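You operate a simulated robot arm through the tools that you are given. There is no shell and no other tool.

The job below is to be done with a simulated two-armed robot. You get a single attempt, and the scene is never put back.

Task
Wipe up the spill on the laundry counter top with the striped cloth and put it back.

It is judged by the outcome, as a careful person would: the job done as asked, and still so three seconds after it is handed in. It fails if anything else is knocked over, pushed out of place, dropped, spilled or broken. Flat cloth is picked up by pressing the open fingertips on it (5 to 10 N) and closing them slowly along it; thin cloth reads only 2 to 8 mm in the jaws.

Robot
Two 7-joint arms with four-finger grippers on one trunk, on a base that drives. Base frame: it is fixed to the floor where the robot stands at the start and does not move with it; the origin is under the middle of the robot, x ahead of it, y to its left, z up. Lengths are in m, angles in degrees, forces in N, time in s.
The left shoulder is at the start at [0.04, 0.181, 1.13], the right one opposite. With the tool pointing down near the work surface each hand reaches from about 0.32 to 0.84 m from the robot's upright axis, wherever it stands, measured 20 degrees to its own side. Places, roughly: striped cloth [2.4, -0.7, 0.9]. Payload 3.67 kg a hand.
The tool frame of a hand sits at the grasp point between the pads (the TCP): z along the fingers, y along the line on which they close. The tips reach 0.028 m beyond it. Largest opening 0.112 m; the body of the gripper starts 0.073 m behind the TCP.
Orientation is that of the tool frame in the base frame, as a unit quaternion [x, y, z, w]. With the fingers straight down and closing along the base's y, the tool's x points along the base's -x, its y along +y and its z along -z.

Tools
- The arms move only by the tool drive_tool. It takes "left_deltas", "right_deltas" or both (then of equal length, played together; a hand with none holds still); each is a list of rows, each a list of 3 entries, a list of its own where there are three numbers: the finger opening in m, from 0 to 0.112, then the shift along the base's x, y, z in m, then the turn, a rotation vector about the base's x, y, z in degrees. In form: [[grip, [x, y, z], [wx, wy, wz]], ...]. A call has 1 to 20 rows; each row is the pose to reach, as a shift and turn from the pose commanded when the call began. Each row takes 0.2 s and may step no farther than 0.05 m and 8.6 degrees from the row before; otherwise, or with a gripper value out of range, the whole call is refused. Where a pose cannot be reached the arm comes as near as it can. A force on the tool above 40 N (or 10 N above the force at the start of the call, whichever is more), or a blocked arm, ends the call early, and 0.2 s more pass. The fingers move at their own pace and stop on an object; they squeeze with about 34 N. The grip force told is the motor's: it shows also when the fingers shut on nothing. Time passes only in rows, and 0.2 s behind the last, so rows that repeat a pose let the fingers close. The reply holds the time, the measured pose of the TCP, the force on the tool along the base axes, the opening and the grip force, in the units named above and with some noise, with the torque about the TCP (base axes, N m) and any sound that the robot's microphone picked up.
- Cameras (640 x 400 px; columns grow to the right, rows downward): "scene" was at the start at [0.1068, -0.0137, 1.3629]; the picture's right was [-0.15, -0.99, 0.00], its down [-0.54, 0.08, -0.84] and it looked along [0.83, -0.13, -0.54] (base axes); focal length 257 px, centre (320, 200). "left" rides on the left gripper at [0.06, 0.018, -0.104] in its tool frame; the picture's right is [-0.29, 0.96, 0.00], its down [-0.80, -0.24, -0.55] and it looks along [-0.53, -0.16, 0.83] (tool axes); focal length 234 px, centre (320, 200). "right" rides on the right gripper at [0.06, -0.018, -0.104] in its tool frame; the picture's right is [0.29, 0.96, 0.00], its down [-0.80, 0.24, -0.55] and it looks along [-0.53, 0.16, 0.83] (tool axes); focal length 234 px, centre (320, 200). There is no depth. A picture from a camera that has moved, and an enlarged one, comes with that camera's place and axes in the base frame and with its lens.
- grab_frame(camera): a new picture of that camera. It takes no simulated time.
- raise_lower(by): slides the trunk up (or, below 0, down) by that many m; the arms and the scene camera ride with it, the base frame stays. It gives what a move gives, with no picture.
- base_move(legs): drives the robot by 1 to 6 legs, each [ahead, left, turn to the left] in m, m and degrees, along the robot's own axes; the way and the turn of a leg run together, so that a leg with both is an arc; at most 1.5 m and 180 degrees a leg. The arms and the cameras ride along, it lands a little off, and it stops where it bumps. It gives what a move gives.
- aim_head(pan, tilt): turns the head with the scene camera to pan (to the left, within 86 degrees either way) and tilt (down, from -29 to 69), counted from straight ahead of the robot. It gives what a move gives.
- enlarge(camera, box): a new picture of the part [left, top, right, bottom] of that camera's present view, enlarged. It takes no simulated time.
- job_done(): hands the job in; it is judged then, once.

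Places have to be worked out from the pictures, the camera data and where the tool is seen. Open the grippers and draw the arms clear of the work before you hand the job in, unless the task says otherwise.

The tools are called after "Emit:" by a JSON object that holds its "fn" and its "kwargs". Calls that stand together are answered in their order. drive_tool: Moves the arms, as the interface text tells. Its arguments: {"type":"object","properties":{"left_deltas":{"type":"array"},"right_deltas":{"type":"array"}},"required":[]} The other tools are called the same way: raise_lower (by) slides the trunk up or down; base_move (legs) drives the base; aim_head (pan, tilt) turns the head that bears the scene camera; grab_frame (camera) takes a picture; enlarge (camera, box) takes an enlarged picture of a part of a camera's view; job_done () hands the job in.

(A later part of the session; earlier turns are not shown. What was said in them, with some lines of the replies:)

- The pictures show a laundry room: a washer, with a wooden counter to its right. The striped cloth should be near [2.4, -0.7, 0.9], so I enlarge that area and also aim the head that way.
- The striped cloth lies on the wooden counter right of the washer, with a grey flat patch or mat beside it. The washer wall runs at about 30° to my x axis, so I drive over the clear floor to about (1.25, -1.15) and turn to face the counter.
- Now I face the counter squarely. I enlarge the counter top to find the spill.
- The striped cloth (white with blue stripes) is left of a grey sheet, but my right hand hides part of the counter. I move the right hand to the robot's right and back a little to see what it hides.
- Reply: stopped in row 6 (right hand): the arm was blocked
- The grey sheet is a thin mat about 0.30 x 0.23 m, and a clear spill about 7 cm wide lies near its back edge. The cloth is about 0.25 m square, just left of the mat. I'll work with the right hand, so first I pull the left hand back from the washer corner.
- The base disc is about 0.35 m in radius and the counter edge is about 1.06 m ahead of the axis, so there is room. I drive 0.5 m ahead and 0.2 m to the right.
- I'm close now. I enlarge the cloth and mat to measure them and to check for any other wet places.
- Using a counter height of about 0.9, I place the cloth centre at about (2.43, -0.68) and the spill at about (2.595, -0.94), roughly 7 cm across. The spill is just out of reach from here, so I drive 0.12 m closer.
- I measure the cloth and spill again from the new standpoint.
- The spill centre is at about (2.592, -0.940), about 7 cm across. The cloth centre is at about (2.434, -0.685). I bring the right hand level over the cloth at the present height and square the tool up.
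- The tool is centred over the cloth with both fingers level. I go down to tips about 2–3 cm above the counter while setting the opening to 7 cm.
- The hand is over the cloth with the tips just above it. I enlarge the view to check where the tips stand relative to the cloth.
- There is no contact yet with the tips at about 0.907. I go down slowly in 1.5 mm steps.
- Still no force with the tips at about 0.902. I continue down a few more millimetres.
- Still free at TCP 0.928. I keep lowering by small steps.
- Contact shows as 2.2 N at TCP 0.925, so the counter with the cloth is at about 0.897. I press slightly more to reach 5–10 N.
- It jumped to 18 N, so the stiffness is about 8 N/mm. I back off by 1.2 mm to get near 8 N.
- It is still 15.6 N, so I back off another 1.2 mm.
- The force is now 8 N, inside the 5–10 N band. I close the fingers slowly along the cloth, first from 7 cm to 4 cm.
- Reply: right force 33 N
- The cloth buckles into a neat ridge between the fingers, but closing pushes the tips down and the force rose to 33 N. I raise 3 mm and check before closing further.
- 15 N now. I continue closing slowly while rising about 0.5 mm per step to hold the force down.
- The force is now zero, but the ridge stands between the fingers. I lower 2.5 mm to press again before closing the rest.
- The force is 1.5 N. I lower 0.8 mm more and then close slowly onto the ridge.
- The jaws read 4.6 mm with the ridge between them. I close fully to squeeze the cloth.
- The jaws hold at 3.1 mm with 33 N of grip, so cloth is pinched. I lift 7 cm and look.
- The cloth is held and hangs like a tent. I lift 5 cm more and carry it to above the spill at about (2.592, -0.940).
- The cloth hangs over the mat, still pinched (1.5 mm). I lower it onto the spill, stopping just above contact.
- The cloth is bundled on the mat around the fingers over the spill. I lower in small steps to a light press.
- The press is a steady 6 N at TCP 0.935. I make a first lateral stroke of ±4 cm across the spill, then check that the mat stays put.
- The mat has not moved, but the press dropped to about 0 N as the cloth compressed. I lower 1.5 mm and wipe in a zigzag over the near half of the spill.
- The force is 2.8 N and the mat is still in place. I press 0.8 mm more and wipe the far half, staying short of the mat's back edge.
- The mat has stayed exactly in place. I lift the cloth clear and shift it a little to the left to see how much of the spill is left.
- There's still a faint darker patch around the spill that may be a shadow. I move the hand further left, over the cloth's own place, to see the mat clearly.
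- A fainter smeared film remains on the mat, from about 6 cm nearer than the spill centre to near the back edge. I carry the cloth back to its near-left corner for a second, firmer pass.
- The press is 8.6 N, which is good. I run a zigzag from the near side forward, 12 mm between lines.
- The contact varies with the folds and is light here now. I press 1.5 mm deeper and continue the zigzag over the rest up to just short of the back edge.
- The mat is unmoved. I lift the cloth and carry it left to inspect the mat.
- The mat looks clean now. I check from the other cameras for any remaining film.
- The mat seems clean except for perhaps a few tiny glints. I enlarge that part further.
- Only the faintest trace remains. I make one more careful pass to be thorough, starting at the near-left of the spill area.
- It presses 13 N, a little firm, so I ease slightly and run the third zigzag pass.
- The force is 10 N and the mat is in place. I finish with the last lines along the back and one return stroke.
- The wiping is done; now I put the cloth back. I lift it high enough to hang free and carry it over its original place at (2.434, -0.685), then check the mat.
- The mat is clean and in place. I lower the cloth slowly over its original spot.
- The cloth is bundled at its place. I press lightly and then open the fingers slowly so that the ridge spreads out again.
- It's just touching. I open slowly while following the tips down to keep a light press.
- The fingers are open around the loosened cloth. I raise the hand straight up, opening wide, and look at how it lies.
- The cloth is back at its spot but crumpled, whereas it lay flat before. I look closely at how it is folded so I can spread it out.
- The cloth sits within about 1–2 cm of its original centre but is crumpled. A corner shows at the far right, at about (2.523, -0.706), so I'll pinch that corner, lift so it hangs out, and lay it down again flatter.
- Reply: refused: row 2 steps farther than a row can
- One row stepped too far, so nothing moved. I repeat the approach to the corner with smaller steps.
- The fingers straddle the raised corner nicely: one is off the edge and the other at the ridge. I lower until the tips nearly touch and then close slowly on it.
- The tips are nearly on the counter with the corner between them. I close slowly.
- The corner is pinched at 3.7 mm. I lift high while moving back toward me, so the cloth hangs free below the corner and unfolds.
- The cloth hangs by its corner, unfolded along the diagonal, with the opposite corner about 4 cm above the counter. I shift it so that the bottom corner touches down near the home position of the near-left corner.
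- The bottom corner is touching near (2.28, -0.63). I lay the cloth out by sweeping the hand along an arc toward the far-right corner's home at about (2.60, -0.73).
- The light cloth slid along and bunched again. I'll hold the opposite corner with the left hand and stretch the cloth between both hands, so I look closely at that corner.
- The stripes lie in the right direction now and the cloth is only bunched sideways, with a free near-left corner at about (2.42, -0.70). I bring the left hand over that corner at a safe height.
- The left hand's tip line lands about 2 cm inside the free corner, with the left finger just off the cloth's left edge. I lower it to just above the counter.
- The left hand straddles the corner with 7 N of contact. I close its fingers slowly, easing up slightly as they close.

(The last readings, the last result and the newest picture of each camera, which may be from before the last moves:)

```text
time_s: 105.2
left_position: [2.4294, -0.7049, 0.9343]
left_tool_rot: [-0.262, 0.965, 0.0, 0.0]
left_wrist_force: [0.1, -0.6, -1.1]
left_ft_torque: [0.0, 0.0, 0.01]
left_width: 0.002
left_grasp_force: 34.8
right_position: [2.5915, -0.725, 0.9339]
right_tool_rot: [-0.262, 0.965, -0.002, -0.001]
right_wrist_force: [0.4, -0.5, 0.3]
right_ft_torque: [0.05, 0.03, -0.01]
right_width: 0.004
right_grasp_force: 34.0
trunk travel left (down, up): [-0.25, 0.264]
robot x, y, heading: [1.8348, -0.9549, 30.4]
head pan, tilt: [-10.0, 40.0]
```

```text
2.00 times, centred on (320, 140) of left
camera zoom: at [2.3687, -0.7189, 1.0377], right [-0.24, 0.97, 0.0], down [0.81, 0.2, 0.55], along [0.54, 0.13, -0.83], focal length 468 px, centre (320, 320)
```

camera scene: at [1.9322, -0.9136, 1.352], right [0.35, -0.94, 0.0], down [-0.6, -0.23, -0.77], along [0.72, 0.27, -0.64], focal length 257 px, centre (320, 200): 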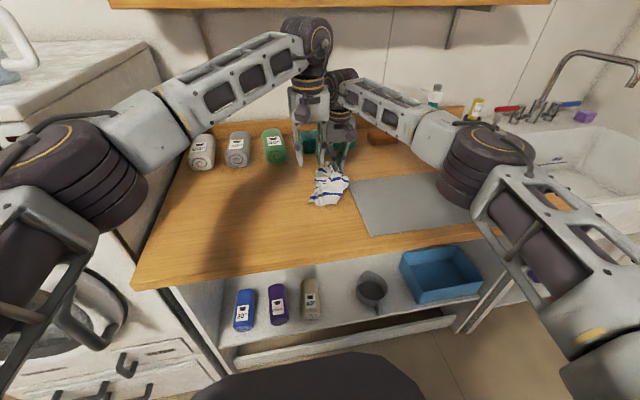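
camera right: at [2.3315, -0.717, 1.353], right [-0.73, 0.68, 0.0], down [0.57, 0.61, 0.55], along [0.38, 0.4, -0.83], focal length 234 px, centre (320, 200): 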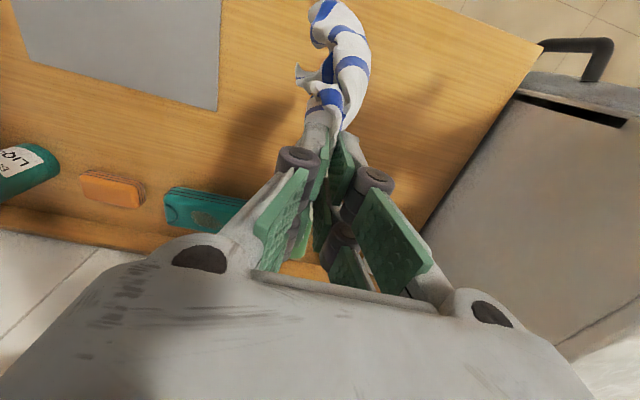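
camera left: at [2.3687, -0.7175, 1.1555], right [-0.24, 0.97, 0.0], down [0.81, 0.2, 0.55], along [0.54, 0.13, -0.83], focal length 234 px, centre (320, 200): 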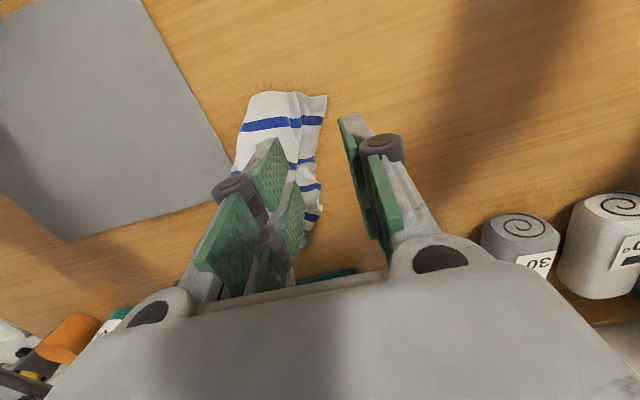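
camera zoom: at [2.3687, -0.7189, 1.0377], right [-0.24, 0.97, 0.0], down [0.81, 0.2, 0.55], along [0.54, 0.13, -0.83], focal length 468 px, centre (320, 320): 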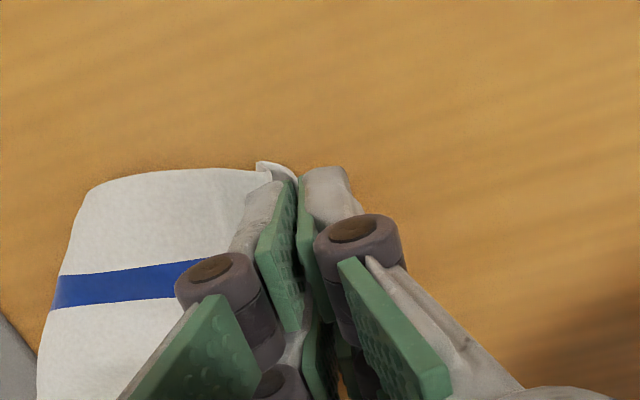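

The left hand holds the near-left corner (2.0 mm). I draw the left hand out toward its home corner slowly to stretch the diagonal.

Emit:
{"fn": "drive_tool", "kwargs": {"left_deltas": [[0.0, [-0.015, 0.006, 0.006], [0, 0, 0]], [0.0, [-0.035, 0.0145, 0.01], [0, 0, 0]], [0.0, [-0.055, 0.023, 0.01], [0, 0, 0]], [0.0, [-0.075, 0.031, 0.01], [0, 0, 0]], [0.0, [-0.095, 0.0395, 0.01], [0, 0, 0]], [0.0, [-0.11, 0.046, 0.01], [0, 0, 0]], [0.0, [-0.12, 0.05, 0.01], [0, 0, 0]], [0.0, [-0.12, 0.05, 0.01], [0, 0, 0]]]}}

Emit:
{"fn": "grab_frame", "kwargs": {"camera": "scene"}}

Emit:
{"fn": "enlarge", "kwargs": {"camera": "scene", "box": [240, 140, 400, 240]}}

```text
time_s: 107.0
left_position: [2.3102, -0.6547, 0.9435]
left_tool_rot: [-0.262, 0.965, -0.001, 0.001]
left_wrist_force: [12.3, -2.1, -1.1]
left_ft_torque: [-0.11, -0.36, 0.11]
left_width: 0.0015
left_grasp_force: 33.5
right_position: [2.5918, -0.7261, 0.9348]
right_tool_rot: [-0.262, 0.965, 0.0, -0.002]
right_wrist_force: [-12.7, 2.7, 0.1]
right_ft_torque: [0.09, 0.36, 0.08]
right_width: 0.0039
right_grasp_force: 33.7
trunk travel left (down, up): [-0.25, 0.264]
robot x, y, heading: [1.8372, -0.9564, 30.4]
head pan, tilt: [-10.0, 40.0]
```

```text
taken
camera scene: at [1.9332, -0.9151, 1.352], right [0.35, -0.94, 0.0], down [-0.6, -0.22, -0.77], along [0.72, 0.27, -0.64], focal length 257 px, centre (320, 200)
```

scene: 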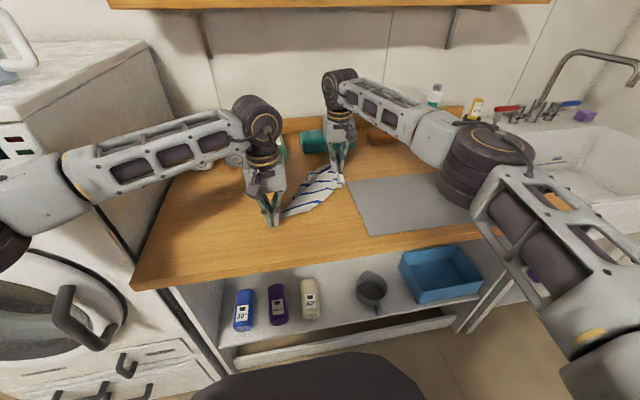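

```text
4.00 times, centred on (320, 190) of scene
camera zoom: at [1.9332, -0.9151, 1.352], right [0.35, -0.94, 0.0], down [-0.6, -0.22, -0.77], along [0.72, 0.27, -0.64], focal length 1029 px, centre (320, 240)
```

zoom: 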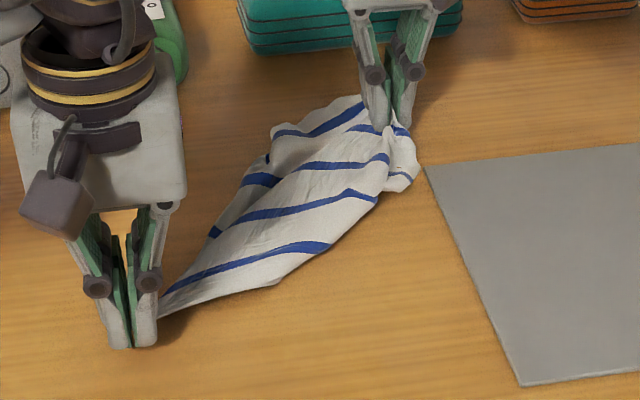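

The diagonal is taut (12 N) with the cloth folded along it, and the far-left corner shows at the far side. I ease the tension, lower and release the left hand, then look again.

Emit:
{"fn": "drive_tool", "kwargs": {"left_deltas": [[0.0, [0.004, -0.001, -0.004], [0, 0, 0]], [0.0, [0.006, -0.0015, -0.008], [0, 0, 0]], [0.0, [0.006, -0.0015, -0.01], [0, 0, 0]], [0.01, [0.006, -0.0015, -0.01], [0, 0, 0]], [0.025, [0.006, -0.0015, -0.01], [0, 0, 0]], [0.035, [0.006, -0.0015, -0.006], [0, 0, 0]], [0.045, [0.006, -0.0015, 0.02], [0, 0, 0]], [0.05, [0.006, -0.0015, 0.06], [0, 0, 0]], [0.05, [0.0, 0.012, 0.1], [0, 0, 0]], [0.05, [-0.02, 0.03, 0.12], [0, 0, 0]]]}}

Emit:
{"fn": "grab_frame", "kwargs": {"camera": "scene"}}

Emit:
{"fn": "enlarge", "kwargs": {"camera": "scene", "box": [250, 140, 378, 220]}}

Emit:
{"fn": "grab_frame", "kwargs": {"camera": "left"}}

```text
time_s: 109.2
left_position: [2.2896, -0.6246, 1.0661]
left_tool_rot: [-0.262, 0.965, 0.0, 0.0]
left_wrist_force: [-0.3, -1.0, -0.2]
left_ft_torque: [0.0, 0.01, 0.04]
left_width: 0.0501
left_grasp_force: 0.0
right_position: [2.5925, -0.7252, 0.9357]
right_tool_rot: [-0.261, 0.965, -0.001, -0.001]
right_wrist_force: [-0.1, -1.2, 0.4]
right_ft_torque: [-0.03, -0.01, -0.02]
right_width: 0.0038
right_grasp_force: 34.0
trunk travel left (down, up): [-0.25, 0.264]
robot x, y, heading: [1.8357, -0.9548, 30.3]
head pan, tilt: [-10.0, 40.0]
```

```text
taken
camera scene: at [1.9318, -0.9141, 1.3521], right [0.35, -0.94, 0.0], down [-0.6, -0.22, -0.77], along [0.72, 0.27, -0.64], focal length 257 px, centre (320, 200)
```

scene: 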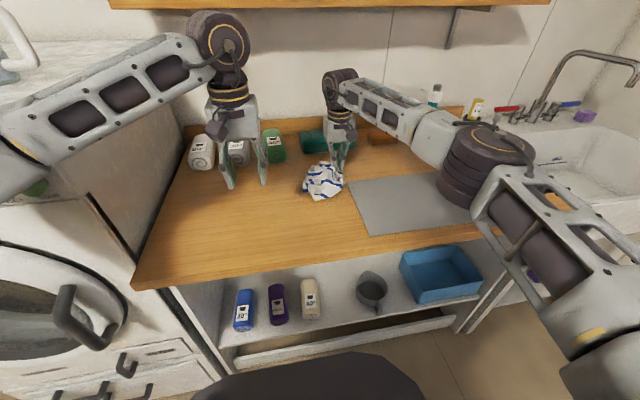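

```text
5.00 times, centred on (314, 180) of scene
camera zoom: at [1.9318, -0.9141, 1.3521], right [0.35, -0.94, 0.0], down [-0.6, -0.22, -0.77], along [0.72, 0.27, -0.64], focal length 1287 px, centre (350, 300)
```

zoom: 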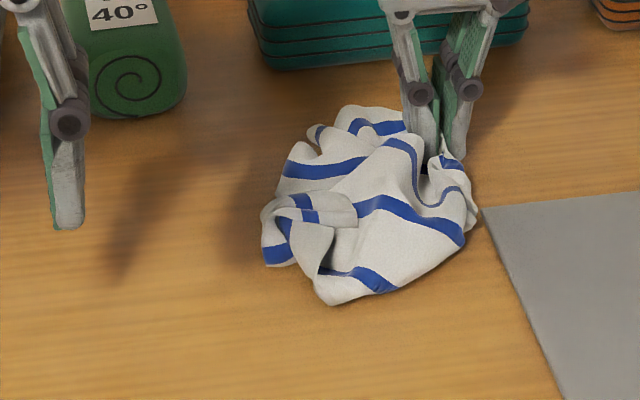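

```text
taken
camera left: at [2.2284, -0.638, 1.1693], right [-0.24, 0.97, 0.0], down [0.81, 0.2, 0.55], along [0.54, 0.13, -0.83], focal length 234 px, centre (320, 200)
```

left: 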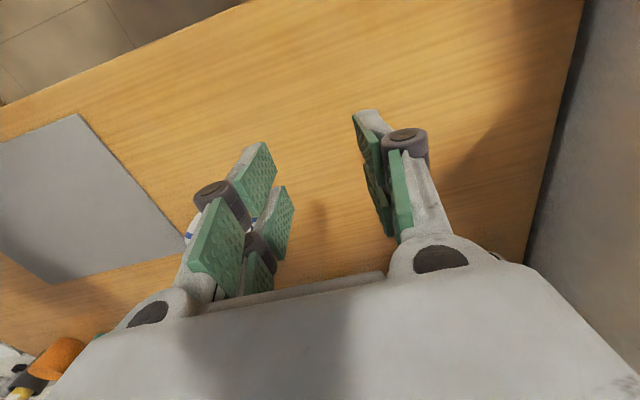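

The springy cloth recoiled toward the right hand, so stretching the diagonal does not hold. I'll hang it from its corner again and lay it out, so first I draw the left hand back clear and raise the right hand.

Emit:
{"fn": "drive_tool", "kwargs": {"left_deltas": [[0.07, [-0.03, 0.004, 0.005], [0, 0, 0]], [0.09, [-0.07, 0.008, 0.01], [0, 0, 0]], [0.112, [-0.11, 0.012, 0.01], [0, 0, 0]], [0.112, [-0.15, 0.016, 0.01], [0, 0, 0]], [0.112, [-0.19, 0.02, 0.01], [0, 0, 0]], [0.112, [-0.2, 0.024, 0.01], [0, 0, 0]], [0.112, [-0.2, 0.024, 0.01], [0, 0, 0]], [0.112, [-0.2, 0.024, 0.01], [0, 0, 0]], [0.112, [-0.2, 0.024, 0.01], [0, 0, 0]], [0.112, [-0.2, 0.024, 0.01], [0, 0, 0]]], "right_deltas": [[0.0, [0, 0, 0.03], [0, 0, 0]], [0.0, [0, 0, 0.06], [0, 0, 0]], [0.0, [-0.01, 0.0025, 0.09], [0, 0, 0]], [0.0, [-0.025, 0.006, 0.125], [0, 0, 0]], [0.0, [-0.045, 0.011, 0.16], [0, 0, 0]], [0.0, [-0.07, 0.017, 0.195], [0, 0, 0]], [0.0, [-0.095, 0.023, 0.225], [0, 0, 0]], [0.0, [-0.125, 0.03, 0.255], [0, 0, 0]], [0.0, [-0.155, 0.038, 0.285], [0, 0, 0]], [0.0, [-0.185, 0.045, 0.31], [0, 0, 0]]]}}

Emit:
{"fn": "drive_tool", "kwargs": {"right_deltas": [[0.0, [-0.03, 0.007, 0.0], [0, 0, 0]], [0.0, [-0.06, 0.014, -0.01], [0, 0, 0]], [0.0, [-0.09, 0.021, -0.02], [0, 0, 0]], [0.0, [-0.107, 0.026, -0.03], [0, 0, 0]], [0.0, [-0.107, 0.026, -0.038], [0, 0, 0]], [0.0, [-0.107, 0.026, -0.038], [0, 0, 0]], [0.0, [-0.107, 0.026, -0.038], [0, 0, 0]], [0.0, [-0.107, 0.026, -0.038], [0, 0, 0]], [0.0, [-0.107, 0.026, -0.038], [0, 0, 0]]]}}

Emit:
{"fn": "enlarge", "kwargs": {"camera": "scene", "box": [200, 90, 360, 250]}}

```text
time_s: 111.4
left_position: [2.0892, -0.6002, 1.0747]
left_tool_rot: [-0.262, 0.965, -0.001, 0.0]
left_wrist_force: [-0.4, -0.1, -0.2]
left_ft_torque: [-0.01, -0.04, 0.02]
left_width: 0.1118
left_grasp_force: 0.1
right_position: [2.4047, -0.6781, 1.2439]
right_tool_rot: [-0.262, 0.965, -0.001, -0.001]
right_wrist_force: [-1.4, -0.2, 0.4]
right_ft_torque: [0.0, -0.03, 0.03]
right_width: 0.0039
right_grasp_force: 34.2
trunk travel left (down, up): [-0.25, 0.264]
robot x, y, heading: [1.8384, -0.9567, 30.5]
head pan, tilt: [-10.0, 40.0]
```

```text
time_s: 113.4
left_position: [2.0904, -0.5991, 1.0727]
left_tool_rot: [-0.262, 0.965, 0.0, 0.0]
left_wrist_force: [0.4, 0.2, 0.2]
left_ft_torque: [-0.03, -0.01, 0.04]
left_width: 0.112
left_grasp_force: 0.1
right_position: [2.3004, -0.6539, 1.2065]
right_tool_rot: [-0.261, 0.965, -0.001, 0.0]
right_wrist_force: [-0.6, -1.0, -0.1]
right_ft_torque: [0.03, 0.0, 0.02]
right_width: 0.0041
right_grasp_force: 34.2
trunk travel left (down, up): [-0.25, 0.264]
robot x, y, heading: [1.8347, -0.956, 30.1]
head pan, tilt: [-10.0, 40.0]
```

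```text
2.50 times, centred on (280, 170) of scene
camera zoom: at [1.9328, -0.9148, 1.352], right [0.35, -0.94, 0.0], down [-0.6, -0.22, -0.77], along [0.72, 0.27, -0.64], focal length 643 px, centre (420, 275)
```

zoom: 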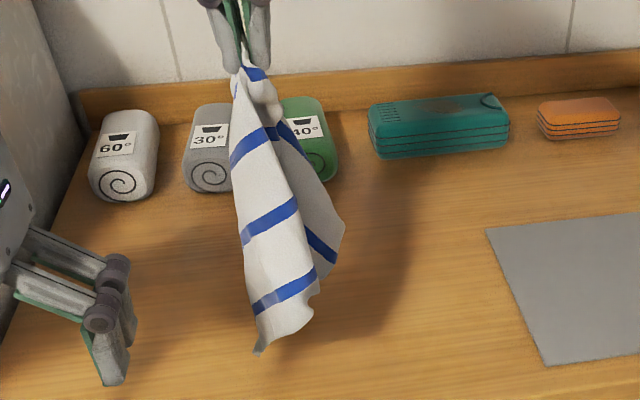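

The cloth hangs cleaner now, with its bottom corner on the counter at about (2.27, -0.63). I repeat the lay-down sweep with more slack so that the bottom corner is not dragged.

Emit:
{"fn": "drive_tool", "kwargs": {"right_deltas": [[0.0, [0.0, 0.0, -0.018], [0, 0, 0]], [0.0, [0.008, -0.002, -0.0315], [0, 0, 0]], [0.0, [0.0229, -0.0057, -0.0325], [0, 0, 0]], [0.0, [0.0455, -0.0113, -0.0356], [0, 0, 0]], [0.0, [0.0679, -0.0169, -0.0407], [0, 0, 0]], [0.0, [0.0897, -0.0223, -0.0478], [0, 0, 0]], [0.0, [0.1108, -0.0276, -0.0568], [0, 0, 0]], [0.0, [0.1312, -0.0326, -0.0677], [0, 0, 0]], [0.0, [0.1505, -0.0374, -0.0803], [0, 0, 0]], [0.0, [0.1686, -0.0419, -0.0947], [0, 0, 0]], [0.0, [0.1855, -0.0461, -0.1106], [0, 0, 0]], [0.0, [0.2009, -0.0499, -0.1279], [0, 0, 0]], [0.0, [0.2149, -0.0534, -0.1466], [0, 0, 0]], [0.0, [0.2272, -0.0565, -0.1665], [0, 0, 0]], [0.0, [0.2377, -0.0591, -0.1874], [0, 0, 0]], [0.0, [0.2465, -0.0613, -0.2092], [0, 0, 0]], [0.0, [0.2534, -0.063, -0.2316], [0, 0, 0]], [0.0, [0.2583, -0.0642, -0.2546], [0, 0, 0]], [0.0, [0.2609, -0.0648, -0.27], [0, 0, 0]], [0.0, [0.2609, -0.0648, -0.272], [0, 0, 0]]]}}

Emit:
{"fn": "grab_frame", "kwargs": {"camera": "scene"}}

Emit:
{"fn": "enlarge", "kwargs": {"camera": "scene", "box": [250, 140, 378, 220]}}

```text
time_s: 117.6
left_position: [2.0908, -0.5977, 1.0743]
left_tool_rot: [-0.262, 0.965, 0.0, 0.0]
left_wrist_force: [-0.8, 0.1, -0.3]
left_ft_torque: [-0.02, -0.01, 0.0]
left_width: 0.1121
left_grasp_force: 0.1
right_position: [2.5615, -0.7199, 0.9325]
right_tool_rot: [-0.261, 0.965, 0.0, 0.0]
right_wrist_force: [0.7, -0.6, 1.4]
right_ft_torque: [-0.02, 0.0, 0.01]
right_width: 0.004
right_grasp_force: 34.2
trunk travel left (down, up): [-0.25, 0.264]
robot x, y, heading: [1.8396, -0.9515, 30.3]
head pan, tilt: [-10.0, 40.0]
```

```text
taken
camera scene: at [1.9326, -0.915, 1.3521], right [0.35, -0.94, 0.0], down [-0.6, -0.22, -0.77], along [0.72, 0.27, -0.64], focal length 257 px, centre (320, 200)
```

scene: 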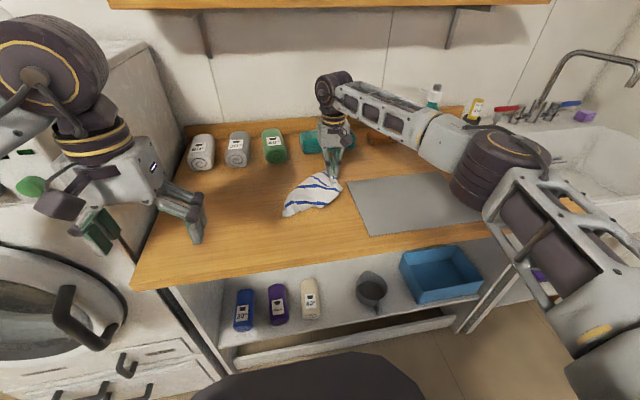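

```text
5.00 times, centred on (314, 180) of scene
camera zoom: at [1.9326, -0.915, 1.3521], right [0.35, -0.94, 0.0], down [-0.6, -0.22, -0.77], along [0.72, 0.27, -0.64], focal length 1287 px, centre (350, 300)
```

zoom: 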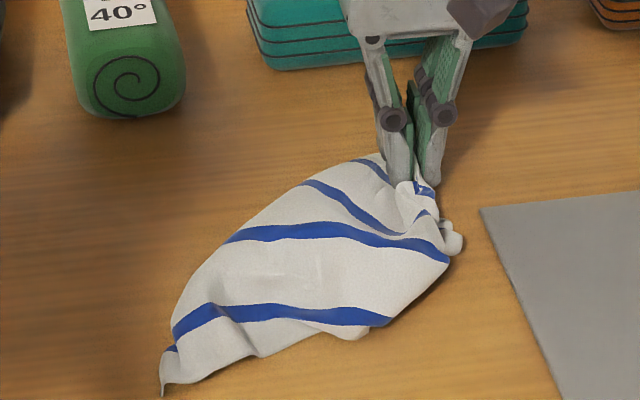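

That worked much better: the cloth now lies smooth along the diagonal, centred about 2 cm from its original centre. I look closer to see whether its sides are folded under.

Emit:
{"fn": "enlarge", "kwargs": {"camera": "scene", "box": [278, 165, 358, 221]}}

Emit:
{"fn": "grab_frame", "kwargs": {"camera": "right"}}

Emit:
{"fn": "enlarge", "kwargs": {"camera": "left", "box": [120, 180, 440, 320]}}

```text
7.14 times, centred on (318, 193) of scene
camera zoom: at [1.9326, -0.915, 1.3521], right [0.35, -0.94, 0.0], down [-0.6, -0.22, -0.77], along [0.72, 0.27, -0.64], focal length 1838 px, centre (334, 250)
```

zoom: 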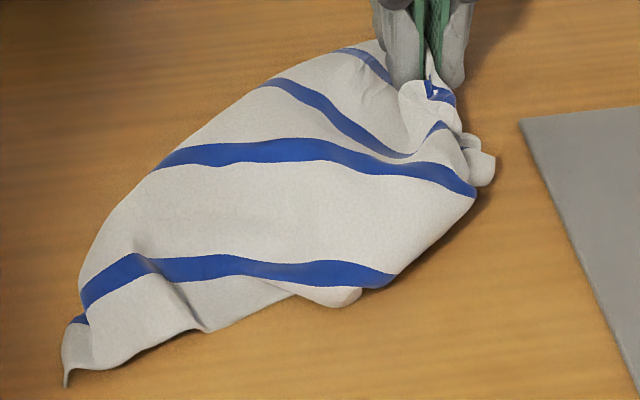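

```text
taken
camera right: at [2.5197, -0.7663, 1.0378], right [-0.73, 0.68, 0.0], down [0.57, 0.61, 0.55], along [0.38, 0.4, -0.83], focal length 234 px, centre (320, 200)
```

right: 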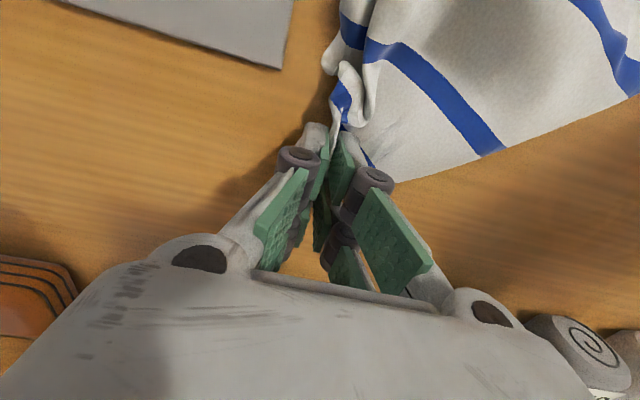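

```text
2.00 times, centred on (280, 250) of left
camera zoom: at [2.0294, -0.6137, 1.177], right [-0.24, 0.97, 0.0], down [0.81, 0.2, 0.55], along [0.54, 0.13, -0.83], focal length 468 px, centre (400, 100)
```

zoom: 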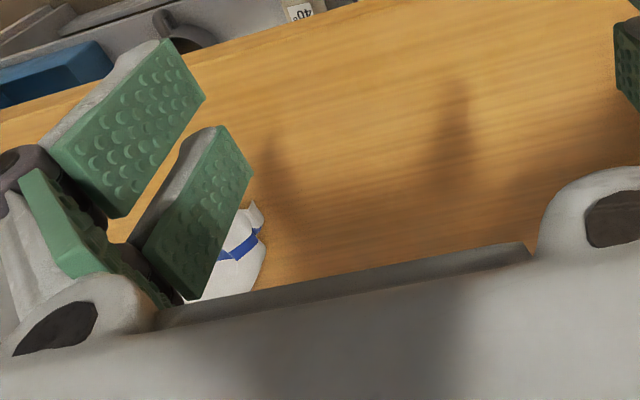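

The cloth now lies smooth, well within its original footprint, and the mat and the other things are untouched. I release the corner gently and raise the right hand straight up.

Emit:
{"fn": "drive_tool", "kwargs": {"right_deltas": [[0.004, [0, 0, 0.0], [0, 0, 0]], [0.01, [0, 0, 0.0], [0, 0, 0]], [0.018, [0, 0, 0.0005], [0, 0, 0]], [0.026, [0, 0, 0.001], [0, 0, 0]], [0.034, [0, 0, 0.003], [0, 0, 0]], [0.04, [0, 0, 0.01], [0, 0, 0]], [0.05, [0, 0, 0.025], [0, 0, 0]], [0.06, [0, 0, 0.05], [0, 0, 0]], [0.08, [0, 0, 0.08], [0, 0, 0]], [0.1, [0, 0, 0.12], [0, 0, 0]], [0.1, [0, 0, 0.15], [0, 0, 0]]]}}

Emit:
{"fn": "grab_frame", "kwargs": {"camera": "scene"}}

Emit:
{"fn": "enlarge", "kwargs": {"camera": "scene", "box": [250, 140, 378, 220]}}

Emit:
{"fn": "grab_frame", "kwargs": {"camera": "right"}}

```text
time_s: 120.0
left_position: [2.091, -0.5998, 1.0739]
left_tool_rot: [-0.262, 0.965, 0.0, 0.0]
left_wrist_force: [-0.5, 0.6, -0.5]
left_ft_torque: [-0.01, -0.01, 0.01]
left_width: 0.112
left_grasp_force: 0.1
right_position: [2.5623, -0.7211, 1.0856]
right_tool_rot: [-0.262, 0.965, -0.002, 0.0]
right_wrist_force: [-0.3, -0.8, 0.1]
right_ft_torque: [-0.02, 0.0, 0.0]
right_width: 0.1
right_grasp_force: 0.0
trunk travel left (down, up): [-0.25, 0.264]
robot x, y, heading: [1.838, -0.9538, 30.5]
head pan, tilt: [-10.0, 40.0]
```

```text
taken
camera scene: at [1.9322, -0.9145, 1.3521], right [0.35, -0.94, 0.0], down [-0.6, -0.22, -0.77], along [0.72, 0.27, -0.64], focal length 257 px, centre (320, 200)
```

scene: 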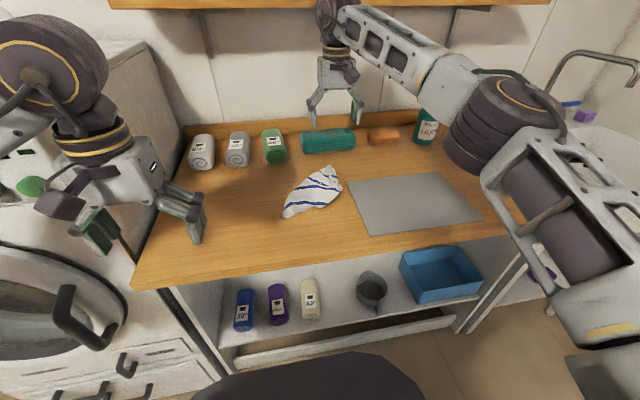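

```text
5.00 times, centred on (314, 180) of scene
camera zoom: at [1.9322, -0.9145, 1.3521], right [0.35, -0.94, 0.0], down [-0.6, -0.22, -0.77], along [0.72, 0.27, -0.64], focal length 1287 px, centre (350, 300)
```

zoom: 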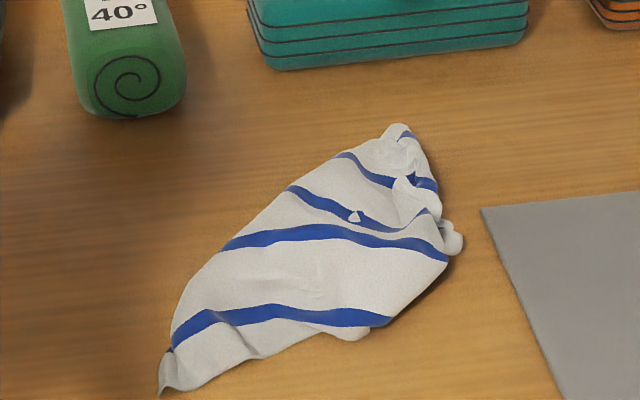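

```text
taken
camera right: at [2.5208, -0.7676, 1.1891], right [-0.73, 0.68, 0.0], down [0.57, 0.61, 0.55], along [0.38, 0.4, -0.83], focal length 234 px, centre (320, 200)
```

right: 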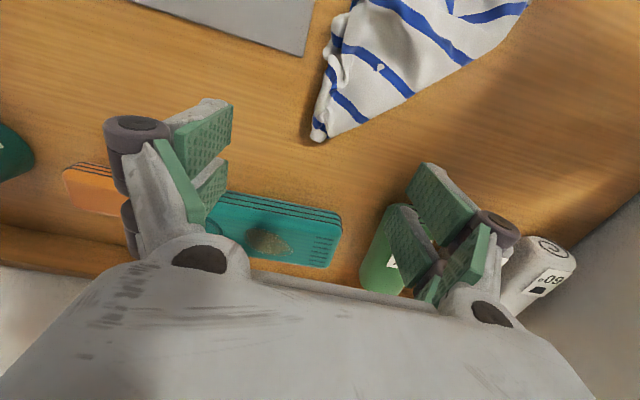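

The cloth stayed where I laid it, with no recoil. I draw the right hand back toward me to view the cloth from above with its camera.

Emit:
{"fn": "drive_tool", "kwargs": {"right_deltas": [[0.112, [-0.035, -0.02, 0.02], [0, 0, 0]], [0.112, [-0.075, -0.04, 0.04], [0, 0, 0]], [0.112, [-0.115, -0.06, 0.05], [0, 0, 0]], [0.112, [-0.155, -0.07, 0.06], [0, 0, 0]], [0.112, [-0.19, -0.08, 0.06], [0, 0, 0]], [0.112, [-0.2, -0.085, 0.06], [0, 0, 0]]]}}

Emit:
{"fn": "grab_frame", "kwargs": {"camera": "right"}}

Emit:
{"fn": "grab_frame", "kwargs": {"camera": "scene"}}

Emit:
{"fn": "enlarge", "kwargs": {"camera": "scene", "box": [330, 150, 490, 250]}}

```text
time_s: 121.4
left_position: [2.091, -0.5985, 1.0734]
left_tool_rot: [-0.262, 0.965, 0.001, 0.001]
left_wrist_force: [0.1, 0.4, 0.0]
left_ft_torque: [-0.07, -0.01, -0.02]
left_width: 0.1117
left_grasp_force: 0.1
right_position: [2.3621, -0.8041, 1.144]
right_tool_rot: [-0.261, 0.965, -0.001, 0.0]
right_wrist_force: [0.3, 0.3, -0.2]
right_ft_torque: [0.0, -0.03, 0.03]
right_width: 0.1119
right_grasp_force: 0.1
trunk travel left (down, up): [-0.25, 0.264]
robot x, y, heading: [1.8395, -0.9537, 30.4]
head pan, tilt: [-10.0, 40.0]
```

```text
taken
camera right: at [2.3209, -0.8507, 1.2482], right [-0.73, 0.68, 0.0], down [0.57, 0.61, 0.55], along [0.38, 0.4, -0.83], focal length 234 px, centre (320, 200)
```

right: 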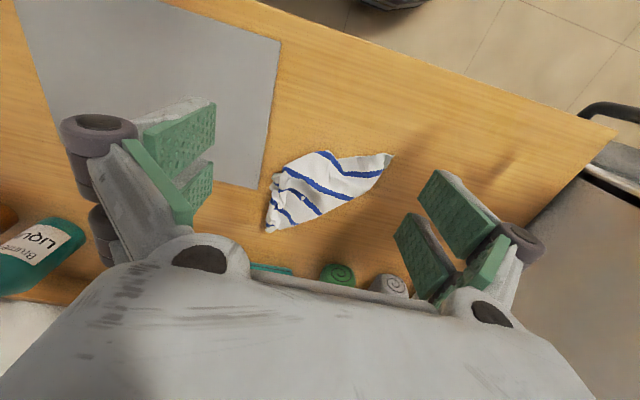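

```text
taken
camera scene: at [1.933, -0.9152, 1.352], right [0.35, -0.94, 0.0], down [-0.6, -0.22, -0.77], along [0.72, 0.27, -0.64], focal length 257 px, centre (320, 200)
```

scene: 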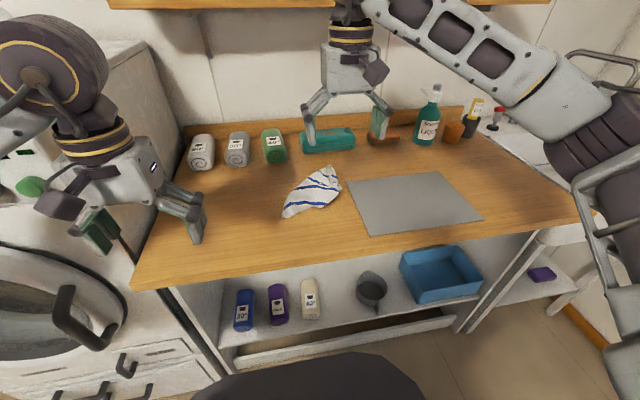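

```text
4.00 times, centred on (410, 200) of scene
camera zoom: at [1.933, -0.9152, 1.352], right [0.35, -0.94, 0.0], down [-0.6, -0.22, -0.77], along [0.72, 0.27, -0.64], focal length 1029 px, centre (-40, 200)
```

zoom: 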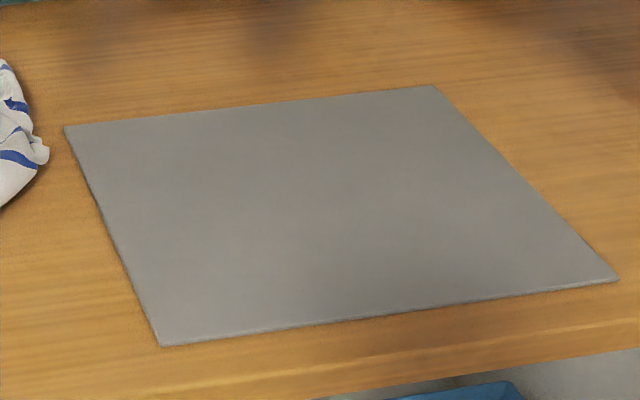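

The mat is dry and in place. I enlarge the top view of the cloth to see how it is folded.

Emit:
{"fn": "enlarge", "kwargs": {"camera": "right", "box": [248, 135, 408, 235]}}

Emit:
{"fn": "enlarge", "kwargs": {"camera": "scene", "box": [274, 158, 354, 224]}}

```text
4.00 times, centred on (328, 185) of right
camera zoom: at [2.3209, -0.8507, 1.2482], right [-0.73, 0.68, 0.0], down [0.57, 0.61, 0.55], along [0.38, 0.4, -0.83], focal length 937 px, centre (288, 260)
```

zoom: 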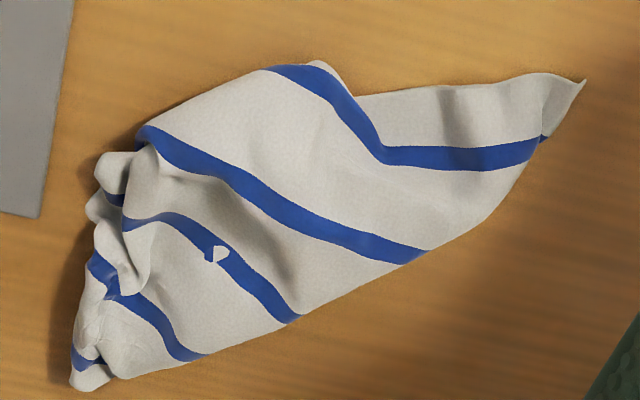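

```text
6.06 times, centred on (314, 191) of scene
camera zoom: at [1.933, -0.9152, 1.352], right [0.35, -0.94, 0.0], down [-0.6, -0.22, -0.77], along [0.72, 0.27, -0.64], focal length 1560 px, centre (356, 254)
```

zoom: 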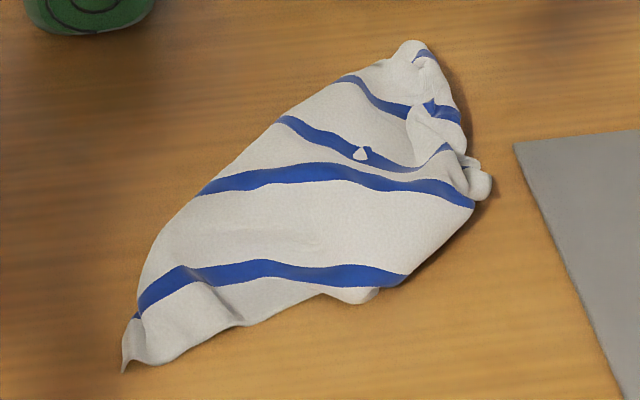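

The cloth lies neatly in its place, with its centre within about 3 cm of where it was. The spill is gone, and the mat and all other items are where they were. I now draw the right hand aside and back, clear of the work.

Emit:
{"fn": "drive_tool", "kwargs": {"right_deltas": [[0.112, [0.0, -0.04, 0.01], [0, 0, 0]], [0.112, [0.005, -0.085, 0.01], [0, 0, 0]], [0.112, [0.015, -0.13, 0.01], [0, 0, 0]], [0.112, [0.02, -0.17, 0.01], [0, 0, 0]], [0.112, [0.022, -0.21, 0.01], [0, 0, 0]], [0.112, [0.022, -0.24, 0.01], [0, 0, 0]]]}}

Emit:
{"fn": "base_move", "kwargs": {"legs": [[-0.25, 0, 0]]}}

Emit:
{"fn": "grab_frame", "kwargs": {"camera": "scene"}}

Emit:
{"fn": "enlarge", "kwargs": {"camera": "scene", "box": [240, 90, 480, 220]}}

```text
time_s: 122.8
left_position: [2.0892, -0.6001, 1.0738]
left_tool_rot: [-0.262, 0.965, 0.0, 0.001]
left_wrist_force: [0.9, -0.3, 0.1]
left_ft_torque: [-0.01, 0.02, 0.0]
left_width: 0.1118
left_grasp_force: 0.1
right_position: [2.3829, -1.0433, 1.156]
right_tool_rot: [-0.262, 0.965, 0.0, -0.002]
right_wrist_force: [0.4, -0.7, -0.4]
right_ft_torque: [0.01, -0.04, 0.0]
right_width: 0.112
right_grasp_force: 0.1
trunk travel left (down, up): [-0.25, 0.264]
robot x, y, heading: [1.836, -0.9547, 30.4]
head pan, tilt: [-10.0, 40.0]
```

```text
time_s: 124.7
left_position: [1.8748, -0.7248, 1.0735]
left_tool_rot: [-0.263, 0.965, 0.001, 0.0]
left_wrist_force: [-0.1, -0.6, -0.5]
left_ft_torque: [0.01, -0.01, 0.03]
left_width: 0.1119
left_grasp_force: 0.0
right_position: [2.1687, -1.1681, 1.1559]
right_tool_rot: [-0.261, 0.965, -0.001, 0.0]
right_wrist_force: [-0.6, -0.2, 0.4]
right_ft_torque: [0.02, -0.02, 0.02]
right_width: 0.112
right_grasp_force: 0.1
trunk travel left (down, up): [-0.25, 0.264]
robot x, y, heading: [1.6258, -1.0829, 30.6]
head pan, tilt: [-10.0, 40.0]
```

```text
taken
camera scene: at [1.7179, -1.0412, 1.3521], right [0.35, -0.94, 0.0], down [-0.6, -0.22, -0.77], along [0.72, 0.27, -0.64], focal length 257 px, centre (320, 200)
```

scene: 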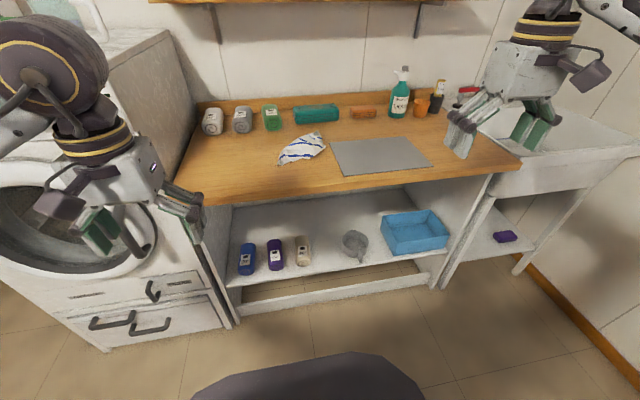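

```text
2.67 times, centred on (360, 155) of scene
camera zoom: at [1.7179, -1.0412, 1.3521], right [0.35, -0.94, 0.0], down [-0.6, -0.22, -0.77], along [0.72, 0.27, -0.64], focal length 686 px, centre (213, 320)
```

zoom: 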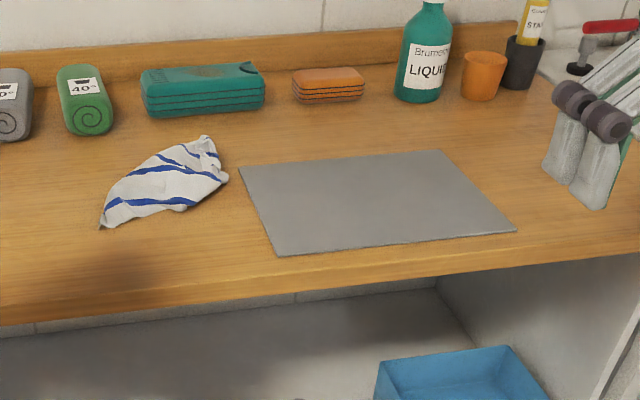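

The spill is gone, the mat and every other item are as before, and the striped cloth lies back in its place on the counter. Both grippers are open and clear, so I hand the job in.

Emit:
{"fn": "job_done", "kwargs": {}}

```text
The job is handed in.
```

I wiped the spill off the grey mat on the counter and put the striped cloth back in its place. The cloth is not as flat as it was, though.

- **Spill:** It took three passes. The mat now looks dry in both the head and wrist camera views, and it did not move.
- **Cloth:** Its centre is about 3 cm from where it started. It lies smooth but folded over along its diagonal, so it covers roughly half its original square. I tried to open it out fully with both hands, but it sprang back, so I laid it down folded.
- **Other items:** Nothing else on or around the counter appears to have been moved or knocked over.

Both grippers are open and I backed the robot about 0.25 m away from the counter before handing in.
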